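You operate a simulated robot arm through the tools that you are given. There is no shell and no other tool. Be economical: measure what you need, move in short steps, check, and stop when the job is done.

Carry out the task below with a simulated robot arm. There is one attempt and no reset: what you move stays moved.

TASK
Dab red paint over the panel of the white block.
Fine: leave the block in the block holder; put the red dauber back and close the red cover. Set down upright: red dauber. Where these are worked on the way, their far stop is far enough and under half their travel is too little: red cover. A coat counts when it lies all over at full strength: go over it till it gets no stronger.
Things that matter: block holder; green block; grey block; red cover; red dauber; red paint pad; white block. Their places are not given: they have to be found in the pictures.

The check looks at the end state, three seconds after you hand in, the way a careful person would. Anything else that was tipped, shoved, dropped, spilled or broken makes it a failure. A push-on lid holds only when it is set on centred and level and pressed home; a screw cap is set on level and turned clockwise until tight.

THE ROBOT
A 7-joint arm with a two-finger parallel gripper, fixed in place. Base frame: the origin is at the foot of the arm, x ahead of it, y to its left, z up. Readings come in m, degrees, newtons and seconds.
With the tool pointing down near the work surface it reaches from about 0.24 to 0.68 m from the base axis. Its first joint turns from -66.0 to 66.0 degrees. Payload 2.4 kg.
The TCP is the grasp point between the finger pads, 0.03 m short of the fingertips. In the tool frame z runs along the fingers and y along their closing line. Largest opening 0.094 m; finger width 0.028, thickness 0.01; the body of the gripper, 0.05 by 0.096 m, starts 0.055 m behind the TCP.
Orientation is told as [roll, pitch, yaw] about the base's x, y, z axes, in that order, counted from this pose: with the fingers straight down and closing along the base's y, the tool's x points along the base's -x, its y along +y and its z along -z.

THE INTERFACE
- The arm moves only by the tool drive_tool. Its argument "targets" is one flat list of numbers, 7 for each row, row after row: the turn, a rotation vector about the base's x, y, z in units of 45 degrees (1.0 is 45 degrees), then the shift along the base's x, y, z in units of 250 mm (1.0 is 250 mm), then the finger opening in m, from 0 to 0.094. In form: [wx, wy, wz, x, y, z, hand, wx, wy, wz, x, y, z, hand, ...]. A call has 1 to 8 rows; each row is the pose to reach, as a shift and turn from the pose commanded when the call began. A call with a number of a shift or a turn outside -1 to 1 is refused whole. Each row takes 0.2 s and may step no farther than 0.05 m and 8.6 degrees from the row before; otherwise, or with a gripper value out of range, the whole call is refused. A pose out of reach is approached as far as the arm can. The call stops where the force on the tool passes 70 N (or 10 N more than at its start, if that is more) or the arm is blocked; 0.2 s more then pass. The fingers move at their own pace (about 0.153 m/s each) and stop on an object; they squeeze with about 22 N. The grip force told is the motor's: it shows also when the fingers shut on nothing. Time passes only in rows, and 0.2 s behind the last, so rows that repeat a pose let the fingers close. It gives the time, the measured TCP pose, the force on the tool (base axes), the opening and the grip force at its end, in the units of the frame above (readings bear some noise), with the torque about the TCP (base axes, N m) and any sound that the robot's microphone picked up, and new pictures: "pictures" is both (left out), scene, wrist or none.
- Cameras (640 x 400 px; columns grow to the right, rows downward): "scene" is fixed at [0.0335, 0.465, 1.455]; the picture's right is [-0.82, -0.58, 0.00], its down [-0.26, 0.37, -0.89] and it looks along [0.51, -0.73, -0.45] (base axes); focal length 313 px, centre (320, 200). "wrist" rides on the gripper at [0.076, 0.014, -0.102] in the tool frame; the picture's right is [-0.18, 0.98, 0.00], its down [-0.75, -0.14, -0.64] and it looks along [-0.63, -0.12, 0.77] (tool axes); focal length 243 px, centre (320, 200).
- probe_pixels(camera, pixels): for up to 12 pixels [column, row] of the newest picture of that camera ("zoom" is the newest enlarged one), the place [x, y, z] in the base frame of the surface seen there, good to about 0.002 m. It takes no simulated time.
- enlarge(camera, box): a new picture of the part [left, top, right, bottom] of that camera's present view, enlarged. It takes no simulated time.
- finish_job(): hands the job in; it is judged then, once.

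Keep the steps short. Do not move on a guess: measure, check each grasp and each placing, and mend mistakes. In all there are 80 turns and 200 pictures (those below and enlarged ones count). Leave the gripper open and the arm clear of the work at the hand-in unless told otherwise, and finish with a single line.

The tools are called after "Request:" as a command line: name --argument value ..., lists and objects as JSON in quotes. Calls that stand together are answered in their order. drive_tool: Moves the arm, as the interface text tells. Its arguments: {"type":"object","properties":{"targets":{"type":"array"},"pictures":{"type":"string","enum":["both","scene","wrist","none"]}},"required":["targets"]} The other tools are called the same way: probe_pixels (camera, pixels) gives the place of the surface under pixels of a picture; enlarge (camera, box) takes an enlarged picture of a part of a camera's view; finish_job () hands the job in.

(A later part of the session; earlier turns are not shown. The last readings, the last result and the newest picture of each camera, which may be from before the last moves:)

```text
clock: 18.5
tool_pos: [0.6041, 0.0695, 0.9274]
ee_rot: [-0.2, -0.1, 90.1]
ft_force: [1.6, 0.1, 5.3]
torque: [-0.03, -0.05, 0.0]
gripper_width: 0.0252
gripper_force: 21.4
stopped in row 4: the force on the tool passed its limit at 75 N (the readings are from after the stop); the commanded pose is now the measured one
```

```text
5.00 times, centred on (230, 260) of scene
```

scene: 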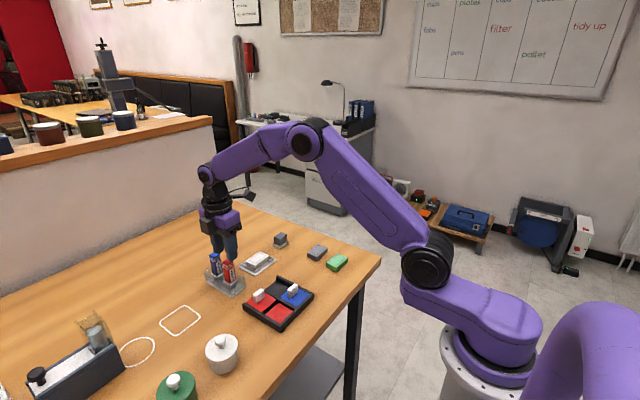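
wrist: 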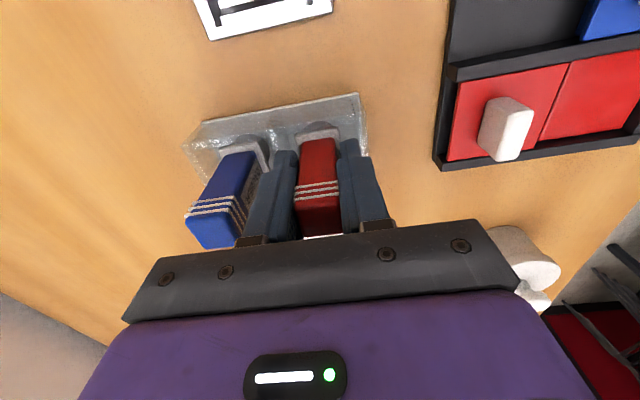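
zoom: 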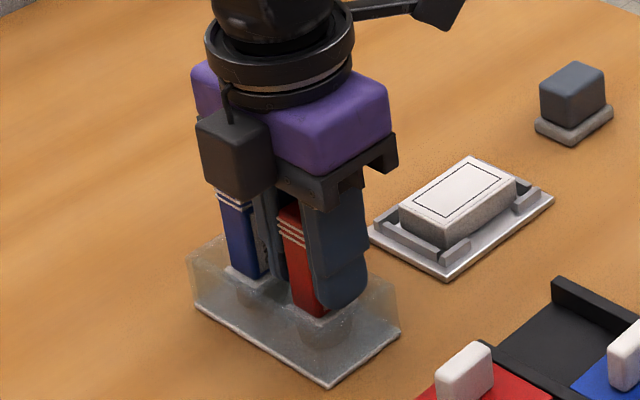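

The tips met the rack's clear wall/divider top (about 0.897); nothing moved, and the dauber is between the fingers. I finish closing at this height and lift a little to test the grip.

Request:
drive_tool --targets '[0, 0, 0, 0, 0, 0.004, 0.0, 0, 0, 0, 0, 0, 0.004, 0.0, 0, 0, 0, 0, 0, 0.06, 0.0, 0, 0, 0, 0, 0, 0.16, 0.0, 0, 0, 0, 0, 0, 0.3, 0.0, 0, 0, 0, 0, 0, 0.3, 0.0]'

Request:
enlarge --camera "wrist" --box '[180, 60, 440, 250]'

Request:
enlarge --camera "scene" --box '[175, 180, 285, 300]'

```text
clock: 19.9
tool_pos: [0.6038, 0.0693, 0.9999]
ee_rot: [-0.1, 0.0, 89.9]
ft_force: [0.5, 0.4, 0.2]
torque: [-0.01, 0.0, 0.02]
gripper_width: 0.025
gripper_force: 21.9
```

scene: 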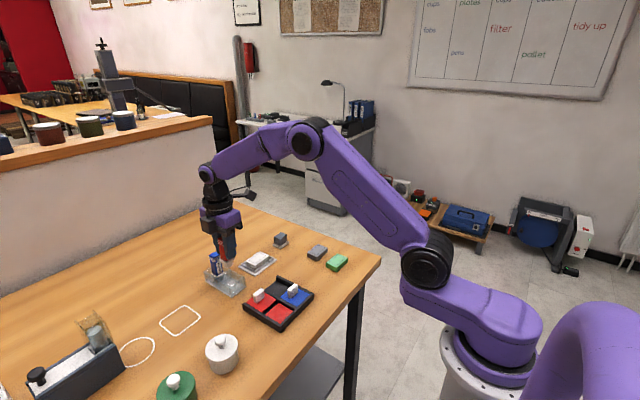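
wrist: 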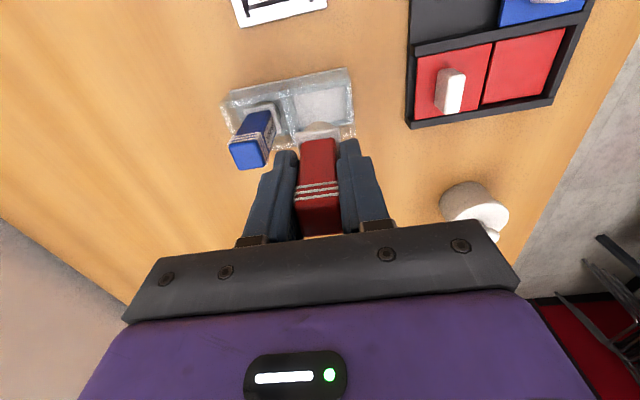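

```text
2.11 times, centred on (310, 155) of wrist
```

zoom: 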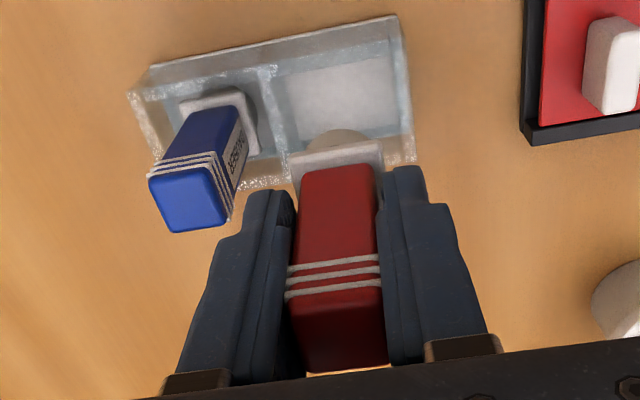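

```text
3.33 times, centred on (230, 240) of scene
```

zoom: 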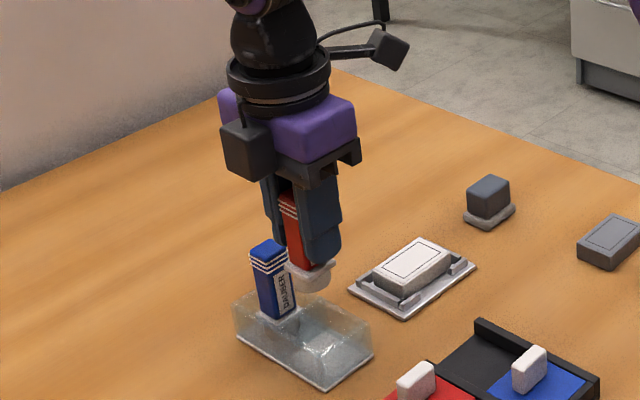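

The dauber came out upright with its white collar and round head beneath. I carry it over the pad (0.430,0.0715).

Request:
drive_tool --targets '[0, 0, 0, -0.14, 0, 0, 0.0, 0, 0, 0, -0.28, 0, 0, 0.0, 0, 0, 0, -0.42, 0, 0, 0.0, 0, 0, 0, -0.56, 0.008, 0, 0.0, 0, 0, 0, -0.696, 0.008, 0, 0.0, 0, 0, 0, -0.696, 0.008, -0.12, 0.0, 0, 0, 0, -0.696, 0.008, -0.18, 0.0, 0, 0, 0, -0.696, 0.008, -0.18, 0.0]'

Request:
enlarge --camera "scene" --box '[210, 200, 330, 340]'

Request:
enlarge --camera "wrist" --box '[220, 60, 440, 250]'

```text
clock: 21.7
tool_pos: [0.429, 0.072, 0.9541]
ee_rot: [0.0, -0.1, 90.0]
ft_force: [0.4, 0.3, -1.1]
torque: [-0.01, 0.03, 0.0]
gripper_width: 0.0252
gripper_force: 22.2
```

scene: 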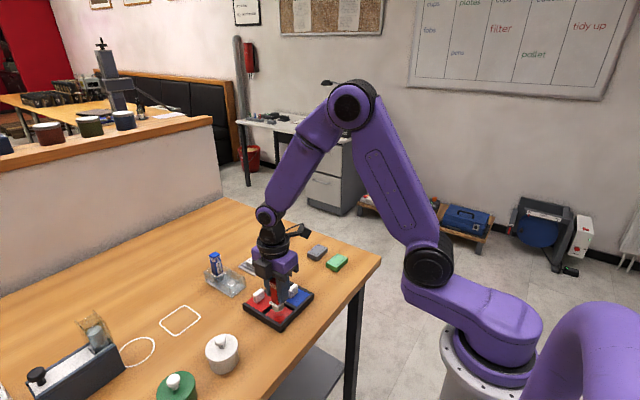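
wrist: 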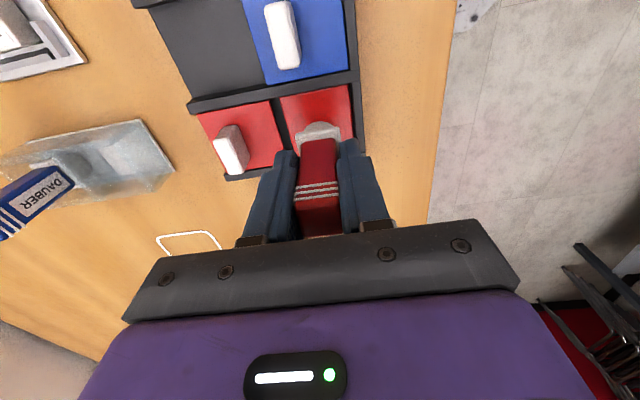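

```text
2.86 times, centred on (270, 270) of scene
```

zoom: 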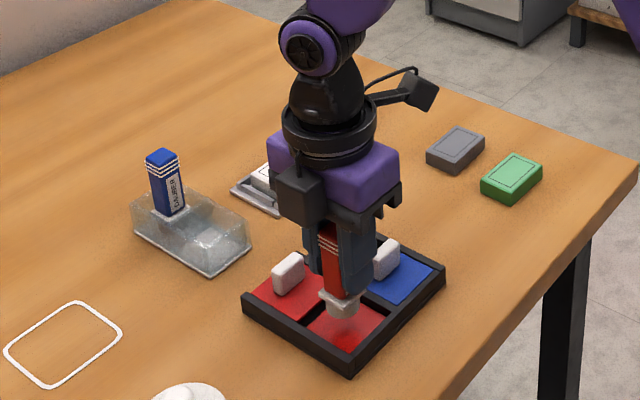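

```text
2.11 times, centred on (330, 155) of wrist
```

zoom: 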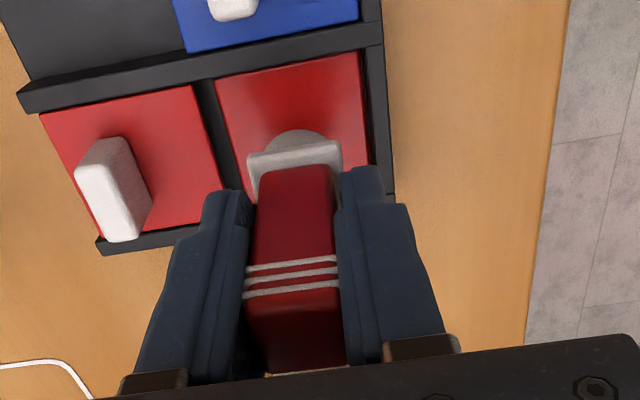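

The head is centred over the pad, about 18 mm above. I lower in small steps and read the force.

Request:
drive_tool --targets '[0, 0, 0, 0, 0, -0.04, 0.0, 0, 0, 0, 0, 0, -0.06, 0.0, 0, 0, 0, 0, 0, -0.072, 0.0, 0, 0, 0, 0, 0, -0.08, 0.0, 0, 0, 0, 0, 0, -0.08, 0.0]' --pictures "scene"

Request:
enlarge --camera "scene" --box '[250, 260, 310, 330]'

```text
clock: 22.9
tool_pos: [0.4293, 0.0719, 0.9356]
ee_rot: [0.0, -0.1, 90.0]
ft_force: [-0.5, -0.1, 4.7]
torque: [0.02, 0.05, 0.02]
gripper_width: 0.0254
gripper_force: 22.2
```

scene: 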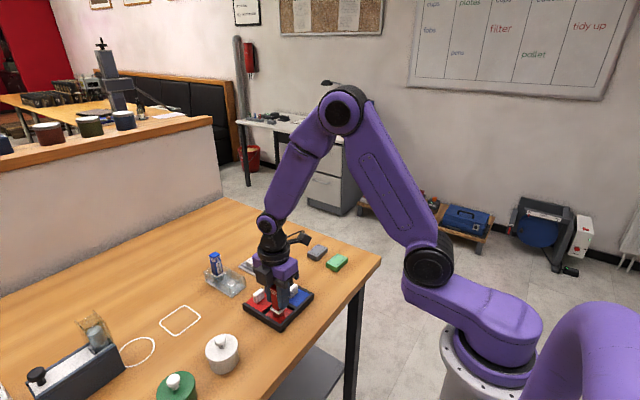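

```text
5.71 times, centred on (280, 295) of scene
```

zoom: 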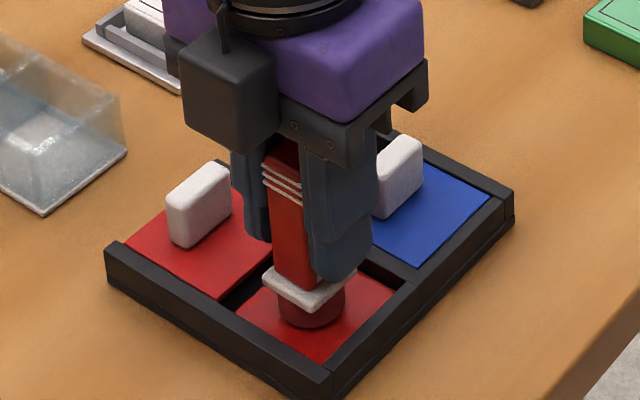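

The head has turned red: 4.7 N at z 0.9356. I press about 1 mm more for a moment, lift, and then measure the head.

Request:
drive_tool --targets '[0, 0, 0, 0, 0, -0.006, 0.0, 0, 0, 0, 0, 0, -0.006, 0.0, 0, 0, 0, 0, 0, 0.05, 0.0, 0, 0, 0, 0, 0, 0.2, 0.0, 0, 0, 0, 0, 0, 0.32, 0.0]' --pictures "scene"

Request:
enlarge --camera "scene" --box '[250, 240, 310, 310]'

```text
clock: 24.1
tool_pos: [0.4278, 0.0725, 1.0169]
ee_rot: [0.0, 0.0, 90.0]
ft_force: [0.2, 0.7, 0.3]
torque: [0.02, -0.01, 0.01]
gripper_width: 0.0251
gripper_force: 22.2
```

scene: 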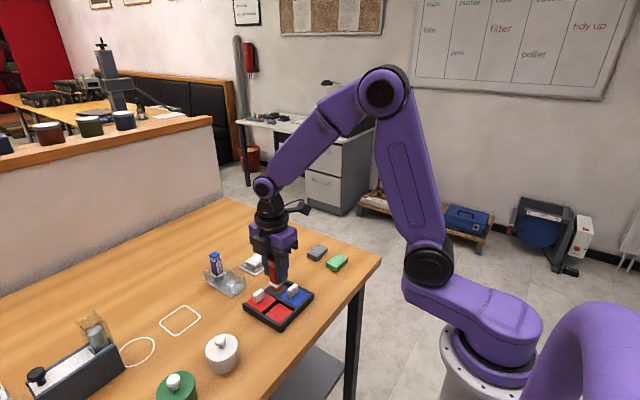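

```text
5.71 times, centred on (280, 275) of scene
```

zoom: 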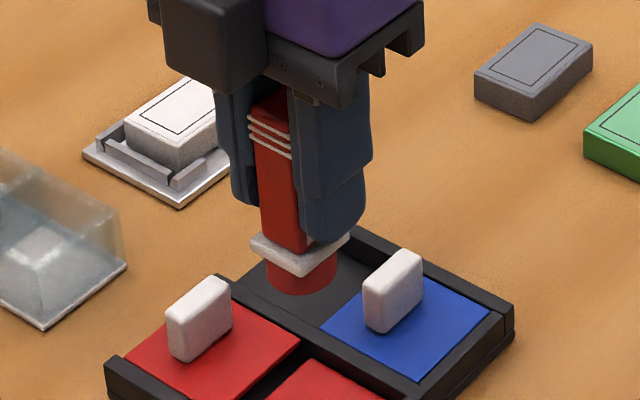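

Request:
probe_pixels --camera "zoom" --pixels '[[267, 275], [337, 265], [302, 292], [300, 285], [254, 243], [348, 238], [305, 270], [270, 283], [330, 280]]'

```text
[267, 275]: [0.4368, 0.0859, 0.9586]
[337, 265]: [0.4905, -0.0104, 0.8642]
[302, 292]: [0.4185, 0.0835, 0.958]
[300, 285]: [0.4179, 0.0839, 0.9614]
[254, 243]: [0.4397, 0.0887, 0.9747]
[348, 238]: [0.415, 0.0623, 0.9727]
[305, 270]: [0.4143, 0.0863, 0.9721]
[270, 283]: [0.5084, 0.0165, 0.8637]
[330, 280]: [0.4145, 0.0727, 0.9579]
```

Head diameter is about 28 mm; the panel outline is about 27×45 mm. I move to a spot short of the holder for an exact view of the panel.

Request:
drive_tool --targets '[0, 0, 0, 0.113, -0.133, 0.04, 0.0, 0, 0, 0, 0.227, -0.267, 0.06, 0.0, 0, 0, 0, 0.34, -0.4, 0.06, 0.0, 0, 0, 0, 0.453, -0.533, 0.06, 0.0, 0, 0, 0, 0.567, -0.667, 0.06, 0.0, 0, 0, 0, 0.7, -0.78, 0.06, 0.0, 0, 0, 0, 0.76, -0.84, 0.06, 0.0]' --pictures "wrist"

Request:
enlarge --camera "wrist" --box '[220, 50, 440, 210]'

```text
clock: 25.7
tool_pos: [0.6196, -0.1393, 1.0309]
ee_rot: [0.0, 0.0, 90.1]
ft_force: [0.7, 0.5, 0.3]
torque: [-0.03, 0.01, -0.02]
gripper_width: 0.0251
gripper_force: 22.2
```

wrist: 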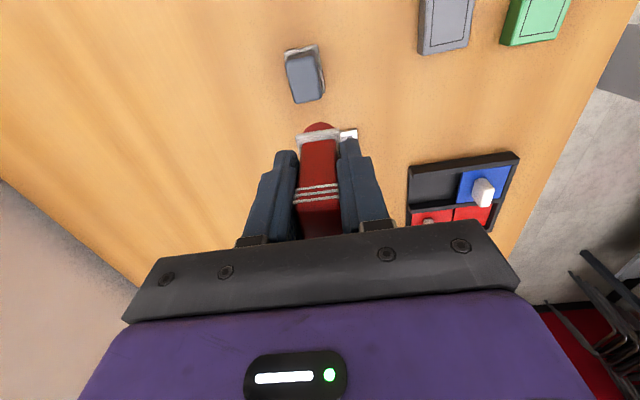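

```text
2.50 times, centred on (330, 130) of wrist
```

zoom: 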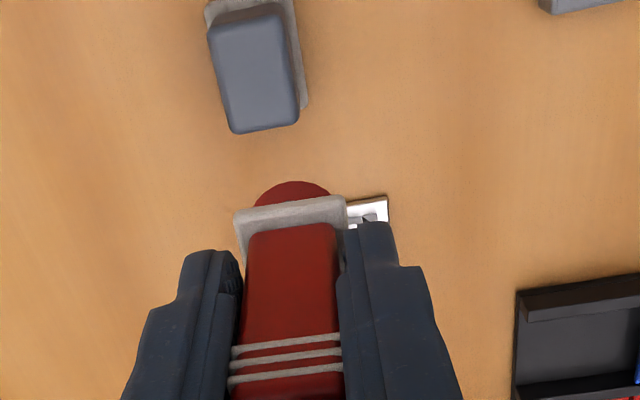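

The dauber hides the holder from here. The scene camera may see it, so I enlarge there.

Request:
enlarge --camera "scene" --box '[225, 230, 305, 290]'

```text
6.67 times, centred on (265, 260) of scene
```

zoom: 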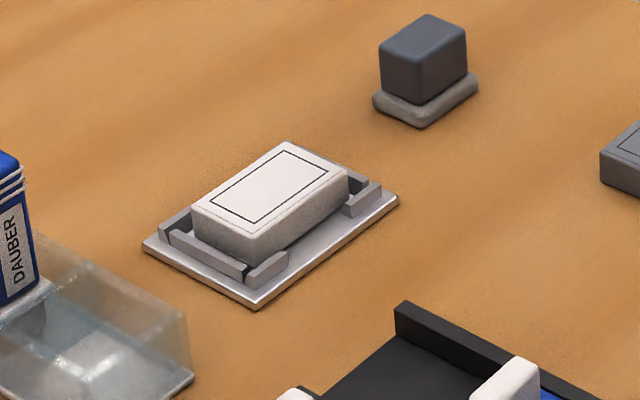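

Request:
probe_pixels --camera "zoom" --pixels '[[286, 151], [329, 172], [253, 223], [210, 200], [269, 187], [288, 143], [347, 172], [254, 237], [194, 206]]'

```text
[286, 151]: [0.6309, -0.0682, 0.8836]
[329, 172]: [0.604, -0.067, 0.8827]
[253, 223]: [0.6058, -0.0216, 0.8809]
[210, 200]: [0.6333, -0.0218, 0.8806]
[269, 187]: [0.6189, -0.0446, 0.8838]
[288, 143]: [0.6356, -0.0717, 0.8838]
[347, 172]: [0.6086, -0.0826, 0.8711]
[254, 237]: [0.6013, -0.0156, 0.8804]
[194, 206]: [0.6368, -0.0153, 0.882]
```

Panel centre (0.6185,-0.0447), top 0.883. First dab at (0.6235,-0.0577), lowering gently.

Request:
drive_tool --targets '[0, 0, 0, 0.0136, 0.16, 0, 0.0, 0, 0, 0, 0.0136, 0.323, 0, 0.0, 0, 0, 0, 0.0136, 0.323, -0.16, 0.0, 0, 0, 0, 0.0136, 0.323, -0.29, 0.0, 0, 0, 0, 0.0136, 0.323, -0.32, 0.0, 0, 0, 0, 0.0136, 0.323, -0.335, 0.0, 0, 0, 0, 0.0136, 0.323, -0.335, 0.0]' --pictures "none"

Request:
enlarge --camera "scene" --box '[225, 220, 305, 290]'

```text
clock: 27.3
tool_pos: [0.6225, -0.0577, 0.9454]
ee_rot: [-0.1, 0.0, 90.0]
ft_force: [0.5, -0.4, 0.0]
torque: [-0.01, -0.02, 0.03]
gripper_width: 0.0251
gripper_force: 22.0
```

```text
5.71 times, centred on (265, 255) of scene
```

zoom: 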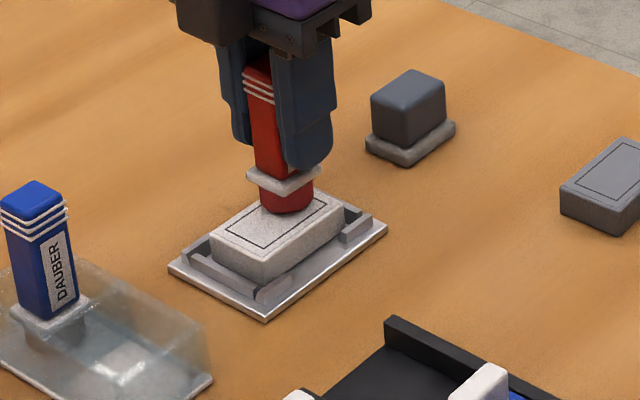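

Nearly touching, no force yet. I lower by up to 3 mm in fine steps.

Request:
drive_tool --targets '[0, 0, 0, 0, 0, -0.004, 0.0, 0, 0, 0, 0, 0, -0.008, 0.0, 0, 0, 0, 0, 0, -0.01, 0.0, 0, 0, 0, 0, 0, -0.01, 0.0]' --pictures "none"

Request:
enlarge --camera "scene" --box '[225, 220, 305, 290]'

```text
clock: 28.3
tool_pos: [0.6241, -0.0588, 0.9437]
ee_rot: [-0.1, 0.0, 90.0]
ft_force: [-1.4, 0.2, 9.5]
torque: [0.0, 0.08, -0.05]
gripper_width: 0.0252
gripper_force: 22.1
```

```text
5.71 times, centred on (265, 255) of scene
```

zoom: 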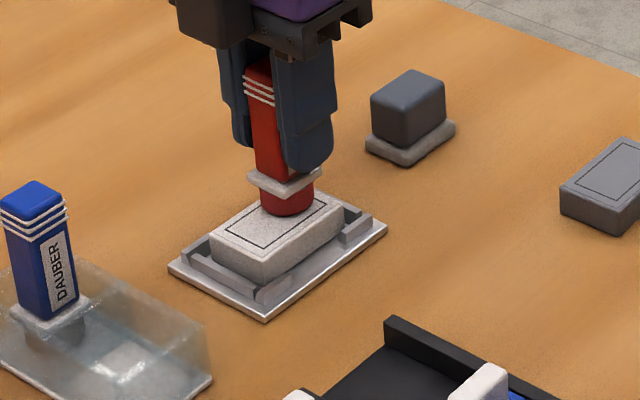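

9.5 N contact. Next: lift 6 mm, dab 10 mm back in x, then dab 13 mm along +y, then lift to see the effect.

Request:
drive_tool --targets '[0, 0, 0, 0, 0, 0.024, 0.0, 0, 0, 0, -0.04, 0, 0.024, 0.0, 0, 0, 0, -0.04, 0, 0, 0.0, 0, 0, 0, -0.04, 0, 0, 0.0, 0, 0, 0, -0.04, 0.052, 0.024, 0.0, 0, 0, 0, -0.04, 0.052, 0, 0.0, 0, 0, 0, -0.04, 0.052, 0, 0.0, 0, 0, 0, -0.04, 0.052, 0.08, 0.0]' --pictures "none"

Request:
enlarge --camera "scene" --box '[225, 220, 305, 290]'

```text
clock: 30.1
tool_pos: [0.6133, -0.0462, 0.9649]
ee_rot: [0.0, 0.0, 90.0]
ft_force: [-0.8, -0.2, -0.2]
torque: [0.04, -0.03, 0.01]
gripper_width: 0.0253
gripper_force: 22.3
```

```text
5.71 times, centred on (265, 255) of scene
```

zoom: 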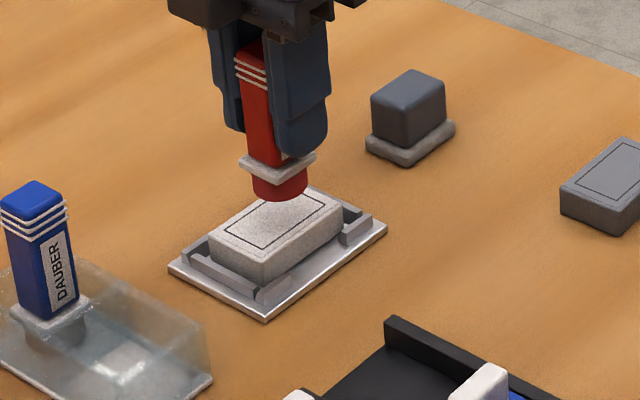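

The panel doesn't show paint yet, though part is hidden. I move up and aside in +y to see it all.

Request:
drive_tool --targets '[0, 0, 0, 0, 0, 0.15, 0.0, 0, 0, 0, 0.02, 0.15, 0.25, 0.0, 0, 0, 0, 0.02, 0.3, 0.3, 0.0]' --pictures "none"

Request:
enlarge --camera "scene" --box '[225, 220, 305, 290]'

Request:
enlarge --camera "wrist" --box '[220, 20, 440, 180]'

```text
clock: 30.9
tool_pos: [0.62, 0.0287, 1.0368]
ee_rot: [-0.1, 0.0, 89.9]
ft_force: [-0.5, -0.1, 0.5]
torque: [0.0, 0.01, 0.0]
gripper_width: 0.0251
gripper_force: 21.5
```

```text
5.71 times, centred on (265, 255) of scene
```

zoom: 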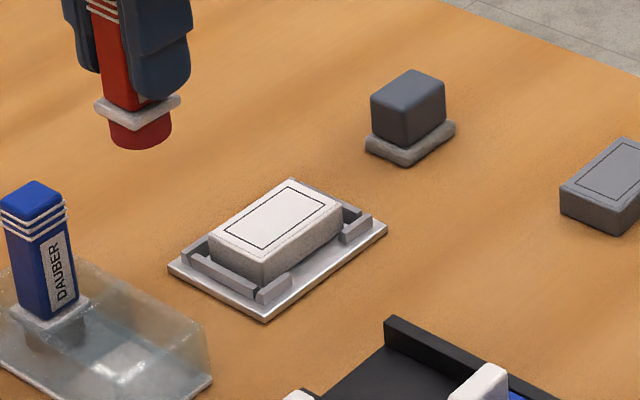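

```text
2.50 times, centred on (330, 100) of wrist
```

zoom: 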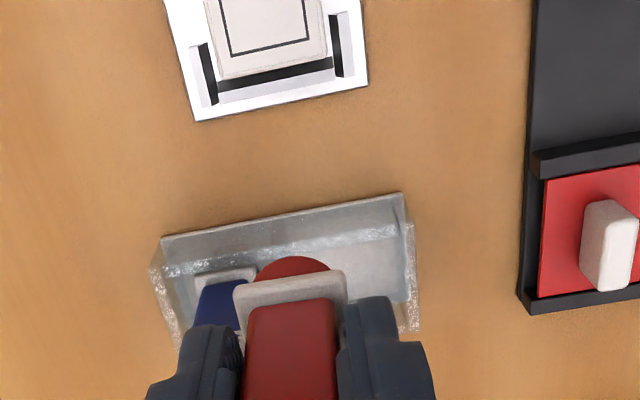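

Request:
enlarge --camera "scene" --box '[245, 248, 275, 268]'

```text
16.00 times, centred on (260, 258) of scene
```

zoom: 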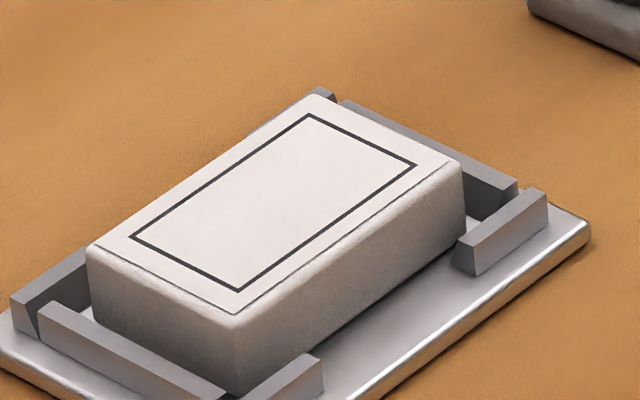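

The panel is still clean, so the light dab left nothing. I try the centre with a firmer, longer press, then look.

Request:
drive_tool --targets '[0, 0, 0, 0, -0.15, 0, 0.0, 0, 0, 0, 0, -0.3, 0, 0.0, 0, 0, 0, 0, -0.3, -0.18, 0.0, 0, 0, 0, 0, -0.3, -0.36, 0.0, 0, 0, 0, 0, -0.3, -0.38, 0.0, 0, 0, 0, 0, -0.3, -0.386, 0.0, 0, 0, 0, 0, -0.3, -0.392, 0.0, 0, 0, 0, 0, -0.3, -0.392, 0.0]' --pictures "none"

Request:
enlarge --camera "scene" --box '[235, 230, 285, 275]'

```text
clock: 32.7
tool_pos: [0.6206, -0.0441, 0.9414]
ee_rot: [-0.3, 0.0, 90.0]
ft_force: [0.2, 1.3, 16.0]
torque: [0.11, 0.03, 0.01]
gripper_width: 0.0249
gripper_force: 21.9
```

```text
8.89 times, centred on (260, 252) of scene
```

zoom: 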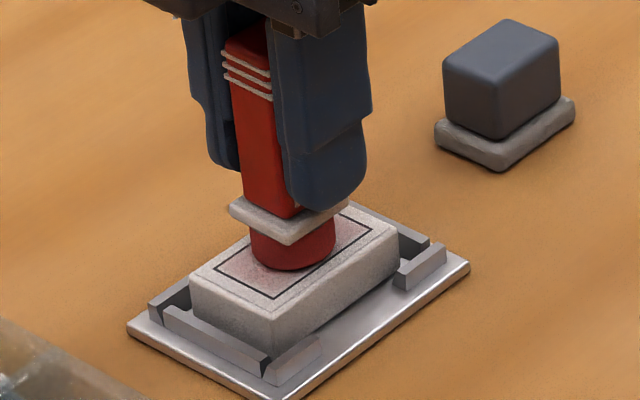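

The panel has turned pinkish: a press of 16 N works. I repeat this firm press at other spots of the panel.

Request:
drive_tool --targets '[0, 0, 0, 0.02, -0.052, 0.03, 0.0, 0, 0, 0, 0.02, -0.052, 0.0, 0.0, 0, 0, 0, 0.02, -0.052, 0.0, 0.0, 0, 0, 0, 0, -0.052, 0.03, 0.0, 0, 0, 0, -0.02, -0.052, 0.03, 0.0, 0, 0, 0, -0.02, -0.052, 0.0, 0.0, 0, 0, 0, -0.02, -0.052, 0.0, 0.0, 0, 0, 0, -0.02, -0.052, 0.0, 0.0]' --pictures "none"

Request:
enlarge --camera "scene" --box '[235, 230, 285, 275]'

```text
clock: 34.5
tool_pos: [0.6127, -0.0584, 0.9421]
ee_rot: [-0.1, 0.0, 90.0]
ft_force: [-0.9, 0.3, 5.7]
torque: [0.04, 0.08, 0.0]
gripper_width: 0.0252
gripper_force: 21.8
```

```text
8.89 times, centred on (260, 252) of scene
```

zoom: 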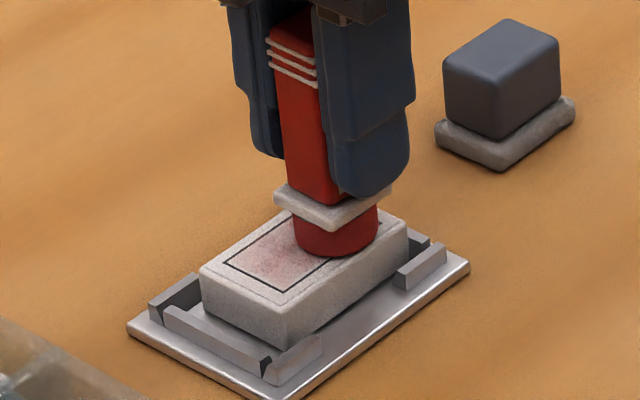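

Paint is local, with a pink patch. Force here is only 5.7 N, so I press 2 mm deeper here, then at the neighbouring spot (+10 mm x).

Request:
drive_tool --targets '[0, 0, 0, 0, 0, -0.008, 0.0, 0, 0, 0, 0, 0, -0.008, 0.0, 0, 0, 0, 0, 0, 0.03, 0.0, 0, 0, 0, 0.04, 0, 0.03, 0.0, 0, 0, 0, 0.04, 0, -0.008, 0.0, 0, 0, 0, 0.04, 0, -0.008, 0.0, 0, 0, 0, 0.04, 0, -0.008, 0.0]' --pictures "none"

Request:
drive_tool --targets '[0, 0, 0, 0, 0.05, 0.04, 0.0, 0, 0, 0, 0, 0.104, 0.04, 0.0, 0, 0, 0, 0, 0.104, 0, 0.0, 0, 0, 0, 0, 0.104, 0, 0.0, 0, 0, 0, -0.04, 0.104, 0.04, 0.0, 0, 0, 0, -0.04, 0.104, 0, 0.0, 0, 0, 0, -0.04, 0.104, 0, 0.0, 0, 0, 0, -0.04, 0.104, 0, 0.0]' --pictures "none"

Request:
enlarge --camera "scene" --box '[235, 230, 285, 275]'

```text
clock: 36.1
tool_pos: [0.6239, -0.059, 0.9405]
ee_rot: [0.0, -0.1, 90.0]
ft_force: [-1.6, -0.9, 3.8]
torque: [0.01, 0.03, 0.05]
gripper_width: 0.025
gripper_force: 22.1
```

```text
clock: 37.9
tool_pos: [0.6123, -0.0311, 0.9395]
ee_rot: [-0.1, 0.0, 89.9]
ft_force: [-1.7, -0.4, 11.7]
torque: [-0.03, 0.12, 0.01]
gripper_width: 0.0249
gripper_force: 21.6
```

```text
8.89 times, centred on (260, 252) of scene
```

zoom: 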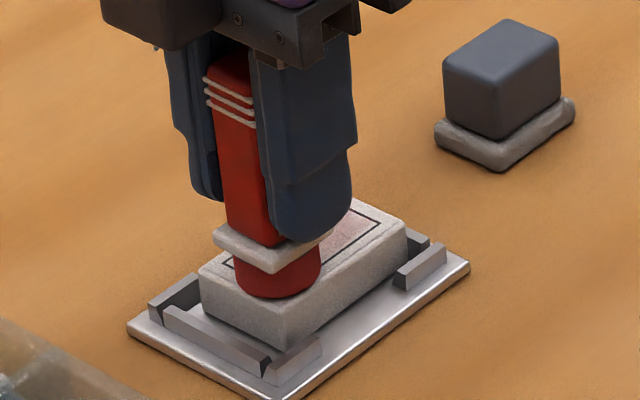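

Contact is 11.7 N. The dauber is sliding up a little in the fingers. I lift off towards +y and look at the panel.

Request:
drive_tool --targets '[0, 0, 0, 0, 0, 0.1, 0.0, 0, 0, 0, 0, 0.1, 0.25, 0.0, 0, 0, 0, 0, 0.25, 0.35, 0.0]' --pictures "none"

Request:
enlarge --camera "scene" --box '[215, 210, 290, 280]'

Request:
enlarge --camera "wrist" --box '[220, 20, 440, 240]'

```text
clock: 38.7
tool_pos: [0.6151, 0.0293, 1.0266]
ee_rot: [0.1, -0.1, 90.0]
ft_force: [0.7, 0.6, -1.0]
torque: [0.0, 0.02, 0.0]
gripper_width: 0.0253
gripper_force: 22.1
```

```text
5.71 times, centred on (252, 245) of scene
```

zoom: 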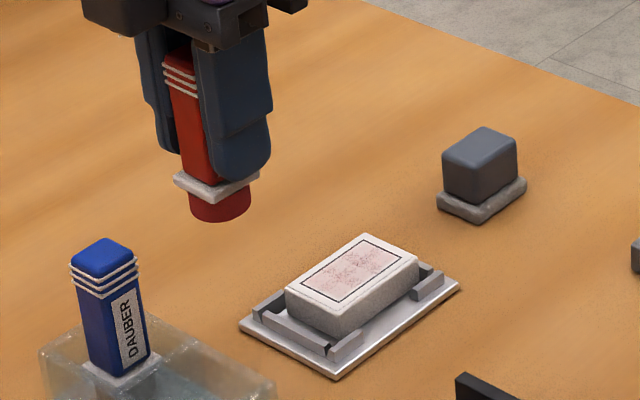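

```text
1.82 times, centred on (330, 130) of wrist
```

zoom: 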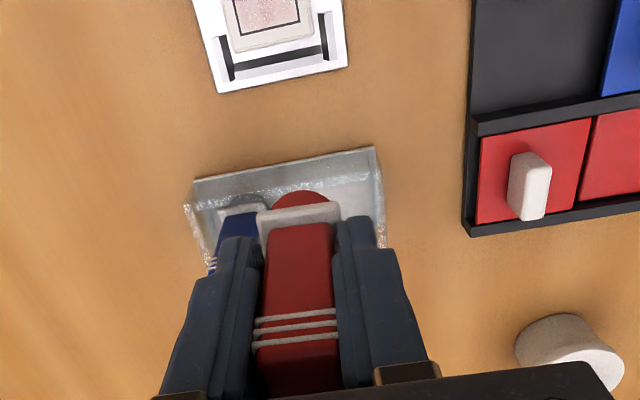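

The coat is pale pink all over. I go back to the pad to reload with a firmer press.

Request:
drive_tool --targets '[0, 0, 0, -0.147, 0.033, 0, 0.0, 0, 0, 0, -0.294, 0.066, 0, 0.0, 0, 0, 0, -0.44, 0.1, 0, 0.0, 0, 0, 0, -0.587, 0.13, 0, 0.0, 0, 0, 0, -0.734, 0.163, 0, 0.0, 0, 0, 0, -0.734, 0.163, -0.17, 0.0, 0, 0, 0, -0.734, 0.163, -0.34, 0.0, 0, 0, 0, -0.734, 0.163, -0.38, 0.0]' --pictures "none"

Request:
drive_tool --targets '[0, 0, 0, 0, 0, -0.008, 0.0, 0, 0, 0, 0, 0, -0.014, 0.0, 0, 0, 0, 0, 0, -0.02, 0.0, 0, 0, 0, 0, 0, -0.026, 0.0, 0, 0, 0, 0, 0, -0.026, 0.0]' --pictures "none"

Request:
enlarge --camera "scene" --box '[240, 255, 320, 335]'

```text
clock: 40.5
tool_pos: [0.4305, 0.0696, 0.9306]
ee_rot: [0.0, 0.1, 90.0]
ft_force: [0.0, 0.1, -0.5]
torque: [0.01, 0.0, -0.01]
gripper_width: 0.025
gripper_force: 21.9
```

```text
clock: 41.7
tool_pos: [0.4306, 0.0712, 0.926]
ee_rot: [-0.2, -0.1, 90.0]
ft_force: [-1.0, -1.2, 38.7]
torque: [0.24, 0.04, 0.02]
gripper_width: 0.0251
gripper_force: 22.0
```

```text
5.00 times, centred on (280, 295) of scene
```

zoom: 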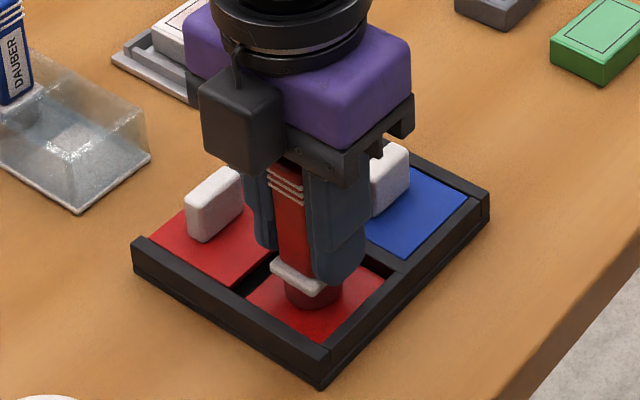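

38.7 N without slipping: well loaded. I lift and return above the panel centre.

Request:
drive_tool --targets '[0, 0, 0, 0, 0, 0, 0.0, 0, 0, 0, 0, 0, 0.16, 0.0, 0, 0, 0, 0, 0, 0.32, 0.0, 0, 0, 0, 0.15, -0.093, 0.32, 0.0, 0, 0, 0, 0.3, -0.186, 0.32, 0.0, 0, 0, 0, 0.45, -0.279, 0.32, 0.0, 0, 0, 0, 0.6, -0.372, 0.32, 0.0, 0, 0, 0, 0.754, -0.465, 0.32, 0.0]' --pictures "none"

Request:
drive_tool --targets '[0, 0, 0, 0, 0, -0.15, 0.0, 0, 0, 0, 0, 0, -0.25, 0.0, 0, 0, 0, 0, 0, -0.26, 0.0, 0, 0, 0, 0, 0, -0.272, 0.0, 0, 0, 0, 0, 0, -0.28, 0.0, 0, 0, 0, 0, 0, -0.288, 0.0, 0, 0, 0, 0, 0, -0.288, 0.0]' --pictures "none"

Request:
enlarge --camera "scene" --box '[235, 230, 285, 275]'

```text
clock: 43.5
tool_pos: [0.6198, -0.0481, 1.0059]
ee_rot: [0.1, 0.0, 90.1]
ft_force: [-0.5, -0.2, -0.3]
torque: [0.0, -0.03, 0.0]
gripper_width: 0.0249
gripper_force: 21.9
```

```text
clock: 45.1
tool_pos: [0.6192, -0.046, 0.9359]
ee_rot: [-0.3, 0.0, 90.0]
ft_force: [-6.1, -1.9, 30.1]
torque: [0.06, 0.33, 0.01]
gripper_width: 0.0251
gripper_force: 21.8
```

```text
8.89 times, centred on (260, 252) of scene
```

zoom: 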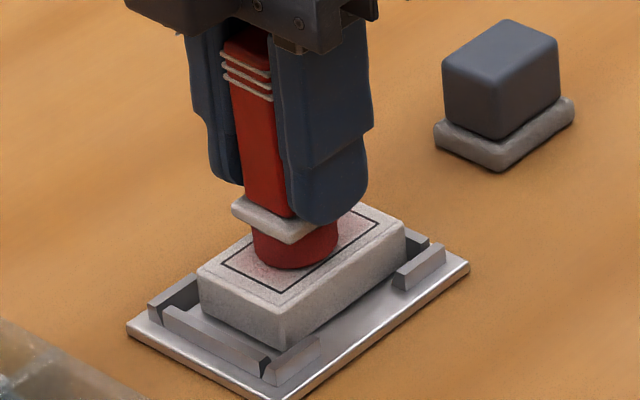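

30 N here. Now four firm dabs at the corners: (±5, ±13 mm).

Request:
drive_tool --targets '[0, 0, 0, 0.02, -0.052, 0.03, 0.0, 0, 0, 0, 0.02, -0.052, 0.002, 0.0, 0, 0, 0, -0.02, -0.052, 0.03, 0.0, 0, 0, 0, -0.02, -0.052, 0.002, 0.0, 0, 0, 0, -0.02, 0.052, 0.03, 0.0, 0, 0, 0, -0.02, 0.052, 0.002, 0.0, 0, 0, 0, 0.02, 0.052, 0.03, 0.0, 0, 0, 0, 0.02, 0.052, 0.002, 0.0]' --pictures "none"

Request:
drive_tool --targets '[0, 0, 0, 0, 0, 0.15, 0.0, 0, 0, 0, 0, 0.1, 0.28, 0.0, 0, 0, 0, 0, 0.25, 0.35, 0.0]' --pictures "none"

Request:
enlarge --camera "scene" --box '[245, 240, 280, 270]'

```text
clock: 46.9
tool_pos: [0.6232, -0.0312, 0.9362]
ee_rot: [0.0, -0.1, 90.0]
ft_force: [-4.1, 0.3, 11.2]
torque: [0.08, 0.23, 0.04]
gripper_width: 0.0251
gripper_force: 22.0
```

```text
clock: 47.7
tool_pos: [0.6221, 0.029, 1.0226]
ee_rot: [-0.1, -0.1, 90.0]
ft_force: [-0.3, -0.3, 0.2]
torque: [-0.02, 0.02, -0.02]
gripper_width: 0.0252
gripper_force: 22.5
```

```text
13.33 times, centred on (262, 255) of scene
```

zoom: 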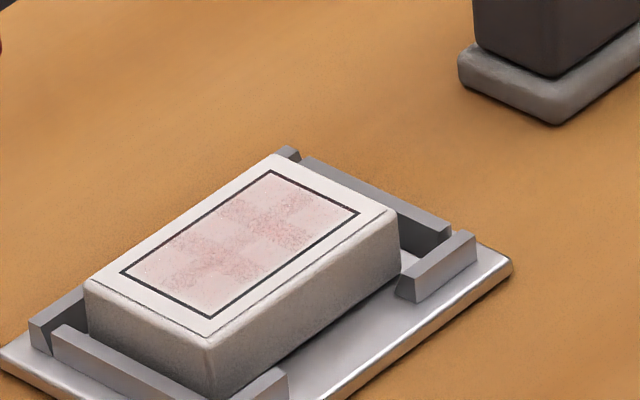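

Still faint: each dab adds only a little. I test whether pressing longer gives more: a long hold at the centre.

Request:
drive_tool --targets '[0, 0, 0, -0.02, -0.15, -0.05, 0.0, 0, 0, 0, -0.02, -0.302, -0.15, 0.0, 0, 0, 0, -0.02, -0.302, -0.3, 0.0, 0, 0, 0, -0.02, -0.302, -0.335, 0.0, 0, 0, 0, -0.02, -0.302, -0.349, 0.0, 0, 0, 0, -0.02, -0.302, -0.349, 0.0, 0, 0, 0, -0.02, -0.302, -0.349, 0.0, 0, 0, 0, -0.02, -0.302, -0.349, 0.0]' --pictures "none"

Request:
drive_tool --targets '[0, 0, 0, 0, 0, 0, 0.0, 0, 0, 0, 0, 0, 0, 0.0, 0, 0, 0, 0, 0, 0, 0.0, 0, 0, 0, 0, 0, 0, 0.0, 0, 0, 0, 0, 0, 0.15, 0.0, 0, 0, 0, 0, 0.15, 0.25, 0.0, 0, 0, 0, 0, 0.3, 0.349, 0.0]' --pictures "none"

Request:
enlarge --camera "scene" --box '[245, 240, 280, 270]'

```text
clock: 49.5
tool_pos: [0.6184, -0.0457, 0.9351]
ee_rot: [-0.2, -0.1, 90.0]
ft_force: [-2.6, -1.0, 21.8]
torque: [0.05, 0.15, 0.02]
gripper_width: 0.0252
gripper_force: 22.1
```

```text
clock: 51.1
tool_pos: [0.6159, 0.0278, 1.0215]
ee_rot: [0.1, -0.1, 90.0]
ft_force: [0.3, -0.7, -0.4]
torque: [-0.04, 0.04, -0.02]
gripper_width: 0.0252
gripper_force: 21.9
```

```text
13.33 times, centred on (262, 255) of scene
```

zoom: 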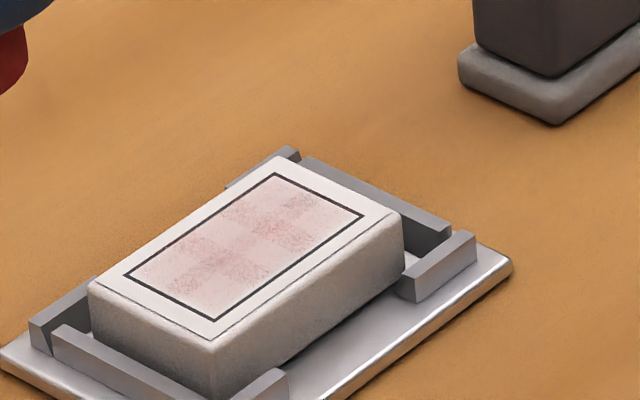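

Holding longer changed little. I test a gentle stroke along y in contact instead.

Request:
drive_tool --targets '[0, 0, 0, 0, -0.18, -0.1, 0.0, 0, 0, 0, 0, -0.352, -0.2, 0.0, 0, 0, 0, 0, -0.352, -0.33, 0.0, 0, 0, 0, 0, -0.352, -0.346, 0.0, 0, 0, 0, 0, -0.32, -0.346, 0.0, 0, 0, 0, 0, -0.28, -0.346, 0.0, 0, 0, 0, 0, -0.248, -0.346, 0.0]' --pictures "none"

Request:
drive_tool --targets '[0, 0, 0, 0, -0.034, 0, 0.0, 0, 0, 0, 0, -0.07, 0, 0.0, 0, 0, 0, 0, -0.104, 0, 0.0, 0, 0, 0, 0, -0.05, 0, 0.0, 0, 0, 0, 0, 0, 0, 0.0, 0, 0, 0, 0, 0.0, 0.1, 0.0, 0, 0, 0, 0, 0.1, 0.25, 0.0, 0, 0, 0, 0, 0.248, 0.346, 0.0]' --pictures "none"

Request:
enlarge --camera "scene" --box '[245, 240, 280, 270]'

```text
refused: row 1 steps farther than a row can; nothing moved
```

```text
clock: 52.9
tool_pos: [0.6168, 0.0917, 1.1062]
ee_rot: [-0.1, -0.1, 90.0]
ft_force: [0.0, 0.8, -0.2]
torque: [0.01, 0.01, 0.0]
gripper_width: 0.0251
gripper_force: 22.3
```

```text
13.33 times, centred on (262, 255) of scene
```

zoom: 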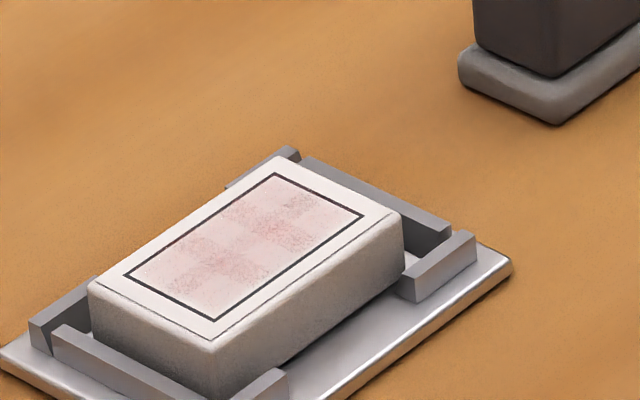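

The first call was refused and the second only moved through air (nothing touched). I return to the panel's -y end and touch down.

Request:
drive_tool --targets '[0, 0, 0, 0, -0.12, -0.13, 0.0, 0, 0, 0, 0, -0.24, -0.26, 0.0, 0, 0, 0, 0, -0.36, -0.39, 0.0, 0, 0, 0, 0, -0.48, -0.52, 0.0, 0, 0, 0, 0, -0.6, -0.65, 0.0, 0, 0, 0, 0, -0.6, -0.685, 0.0, 0, 0, 0, 0, -0.6, -0.693, 0.0]' --pictures "none"

```text
clock: 54.5
tool_pos: [0.617, -0.0604, 0.9362]
ee_rot: [-0.1, 0.0, 90.0]
ft_force: [-4.7, -2.4, 13.6]
torque: [-0.02, 0.21, 0.06]
gripper_width: 0.025
gripper_force: 22.0
```

13.6 N. Now slow strokes along y: 26 mm there, back and there again, then lift.

Request:
drive_tool --targets '[0, 0, 0, 0, 0.035, 0, 0.0, 0, 0, 0, 0, 0.07, 0, 0.0, 0, 0, 0, 0, 0.104, 0, 0.0, 0, 0, 0, 0, 0.07, 0, 0.0, 0, 0, 0, 0, 0.035, 0, 0.0, 0, 0, 0, 0, 0, 0, 0.0, 0, 0, 0, 0, 0.05, 0, 0.0, 0, 0, 0, 0, 0.104, 0, 0.0]' --pictures "none"

Request:
drive_tool --targets '[0, 0, 0, 0, 0, 0.1, 0.0, 0, 0, 0, 0, 0.1, 0.25, 0.0, 0, 0, 0, 0, 0.248, 0.346, 0.0]' --pictures "none"

Request:
enlarge --camera "scene" --box '[245, 240, 280, 270]'

Request:
enlarge --camera "scene" --box '[190, 200, 270, 270]'

```text
clock: 56.3
tool_pos: [0.6177, -0.0331, 0.935]
ee_rot: [0.1, 0.0, 89.9]
ft_force: [-0.9, -6.7, 15.0]
torque: [-0.23, 0.0, 0.02]
gripper_width: 0.0249
gripper_force: 22.4
```

```text
clock: 57.1
tool_pos: [0.6197, 0.0315, 1.0182]
ee_rot: [0.0, -0.1, 90.1]
ft_force: [0.4, 0.2, -0.2]
torque: [0.0, 0.03, -0.02]
gripper_width: 0.0249
gripper_force: 21.8
```

```text
13.33 times, centred on (262, 255) of scene
```

zoom: 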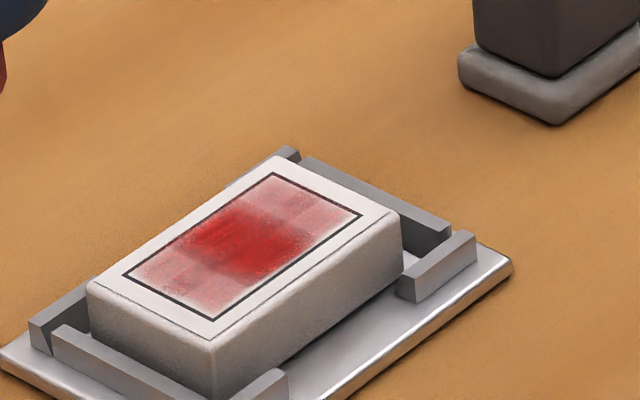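

```text
5.71 times, centred on (230, 235) of scene
```

zoom: 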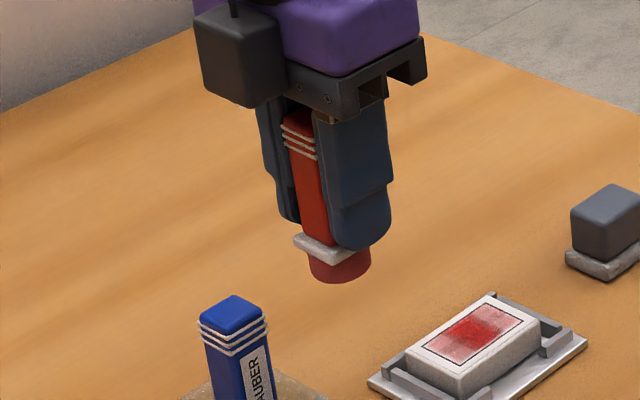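

Stroking works: the middle is a strong red. Now I stroke the whole panel in lanes. First lane at x -6 mm from y -18 mm.

Request:
drive_tool --targets '[0, 0, 0, -0.008, -0.124, -0.08, 0.0, 0, 0, 0, -0.016, -0.248, -0.16, 0.0, 0, 0, 0, -0.024, -0.372, -0.24, 0.0, 0, 0, 0, -0.024, -0.372, -0.335, 0.0, 0, 0, 0, -0.024, -0.372, -0.346, 0.0, 0, 0, 0, -0.024, -0.337, -0.346, 0.0, 0, 0, 0, -0.024, -0.3, -0.346, 0.0, 0, 0, 0, -0.024, -0.265, -0.346, 0.0]' --pictures "none"

```text
clock: 58.9
tool_pos: [0.6128, -0.0377, 0.9346]
ee_rot: [-0.4, 0.0, 89.9]
ft_force: [1.9, -10.8, 28.0]
torque: [-0.44, -0.03, 0.0]
gripper_width: 0.025
gripper_force: 22.2
```

28 N is a bit firm; I ease 0.5 mm and continue: on to +18 mm, shift to the middle lane, back to -18 mm.

Request:
drive_tool --targets '[0, 0, 0, 0, 0.037, 0.003, 0.0, 0, 0, 0, 0.024, 0.037, 0.003, 0.0, 0, 0, 0, 0.048, 0.037, 0.003, 0.0, 0, 0, 0, 0.048, 0.001, 0.003, 0.0, 0, 0, 0, 0.048, -0.035, 0.003, 0.0, 0, 0, 0, 0.048, -0.071, 0.003, 0.0, 0, 0, 0, 0.048, -0.107, 0.003, 0.0, 0, 0, 0, 0.024, -0.107, 0.003, 0.0]' --pictures "none"

Request:
enlarge --camera "scene" --box '[235, 230, 285, 275]'

```text
clock: 60.7
tool_pos: [0.6172, -0.0656, 0.9358]
ee_rot: [0.0, 0.0, 90.0]
ft_force: [2.3, -0.7, 6.7]
torque: [0.03, -0.21, -0.01]
gripper_width: 0.0251
gripper_force: 22.2
```

```text
8.89 times, centred on (260, 252) of scene
```

zoom: 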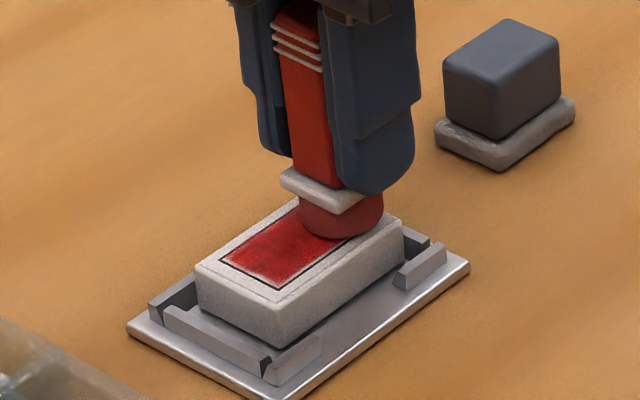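

Coat is nearly strong everywhere. I go around once more along the edges with slightly more pressure.

Request:
drive_tool --targets '[0, 0, 0, -0.028, 0, -0.003, 0.0, 0, 0, 0, -0.028, 0.048, -0.003, 0.0, 0, 0, 0, -0.028, 0.096, -0.003, 0.0, 0, 0, 0, -0.028, 0.146, -0.003, 0.0, 0, 0, 0, 0.0, 0.146, -0.003, 0.0, 0, 0, 0, 0.028, 0.146, -0.003, 0.0, 0, 0, 0, 0.028, 0.096, -0.003, 0.0, 0, 0, 0, 0.028, 0.048, -0.003, 0.0]' --pictures "none"

Request:
drive_tool --targets '[0, 0, 0, 0, -0.048, 0, 0.0, 0, 0, 0, -0.028, -0.048, 0, 0.0, 0, 0, 0, -0.028, 0, 0, 0.0, 0, 0, 0, -0.028, 0.05, 0, 0.0, 0, 0, 0, -0.028, 0.098, 0, 0.0, 0, 0, 0, -0.028, 0.098, 0.15, 0.0, 0, 0, 0, -0.028, 0.2, 0.3, 0.0, 0, 0, 0, -0.028, 0.35, 0.35, 0.0]' --pictures "none"

Request:
enlarge --camera "scene" --box '[245, 240, 280, 270]'

Request:
enlarge --camera "scene" --box '[190, 200, 270, 270]'

```text
clock: 62.5
tool_pos: [0.6272, -0.0494, 0.9344]
ee_rot: [-0.3, 0.0, 90.2]
ft_force: [1.9, 10.0, 23.4]
torque: [0.62, -0.05, -0.02]
gripper_width: 0.0251
gripper_force: 22.5
```

```text
clock: 64.3
tool_pos: [0.6133, 0.0384, 1.0211]
ee_rot: [0.1, 0.0, 89.9]
ft_force: [0.0, 0.0, -0.6]
torque: [0.02, -0.03, 0.0]
gripper_width: 0.0249
gripper_force: 22.5
```

```text
13.33 times, centred on (262, 255) of scene
```

zoom: 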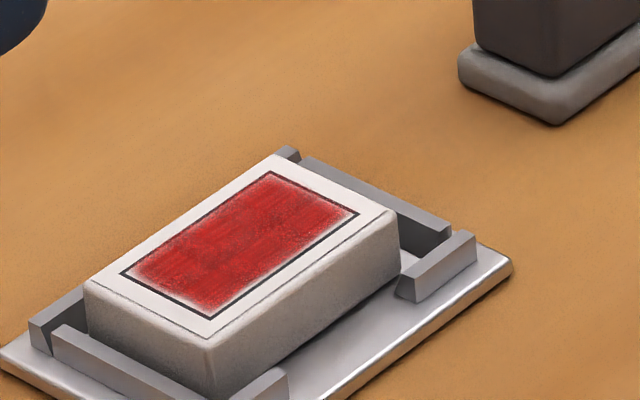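

```text
5.71 times, centred on (230, 235) of scene
```

zoom: 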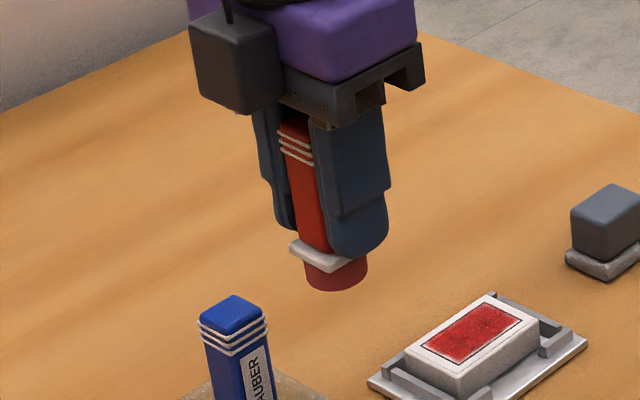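

The panel is red all over. To be sure it is at full strength, I reload at the pad and go over it again.

Request:
drive_tool --targets '[0, 0, 0, -0.151, 0.028, 0, 0.0, 0, 0, 0, -0.302, 0.056, 0, 0.0, 0, 0, 0, -0.453, 0.084, 0, 0.0, 0, 0, 0, -0.604, 0.112, 0, 0.0, 0, 0, 0, -0.754, 0.139, 0, 0.0, 0, 0, 0, -0.754, 0.139, -0.18, 0.0, 0, 0, 0, -0.754, 0.139, -0.35, 0.0, 0, 0, 0, -0.754, 0.139, -0.37, 0.0]' --pictures "none"

Request:
drive_tool --targets '[0, 0, 0, 0, 0, -0.006, 0.0, 0, 0, 0, 0, 0, -0.012, 0.0, 0, 0, 0, 0, 0, -0.016, 0.0, 0, 0, 0, 0.012, 0, -0.016, 0.0, 0, 0, 0, 0, 0.012, -0.016, 0.0, 0, 0, 0, 0, 0, -0.016, 0.0]' --pictures "scene"

```text
clock: 66.1
tool_pos: [0.4291, 0.0719, 0.9312]
ee_rot: [-0.1, -0.1, 90.0]
ft_force: [-0.3, 0.7, -0.8]
torque: [0.02, -0.01, -0.02]
gripper_width: 0.0249
gripper_force: 22.2
```

```text
clock: 67.5
tool_pos: [0.4274, 0.0714, 0.927]
ee_rot: [0.1, -0.1, 90.1]
ft_force: [0.7, -0.6, 1.6]
torque: [0.03, 0.0, -0.01]
gripper_width: 0.0252
gripper_force: 21.9
```

scene: 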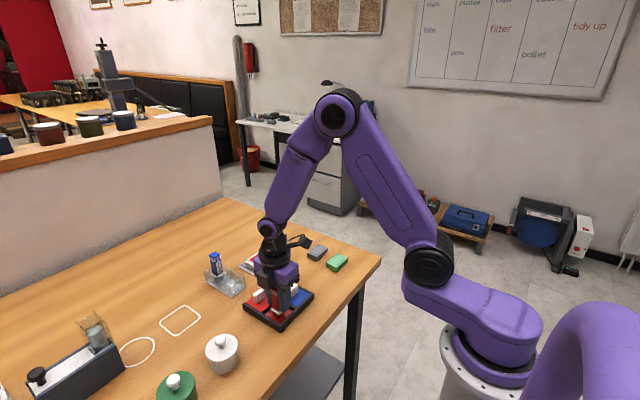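

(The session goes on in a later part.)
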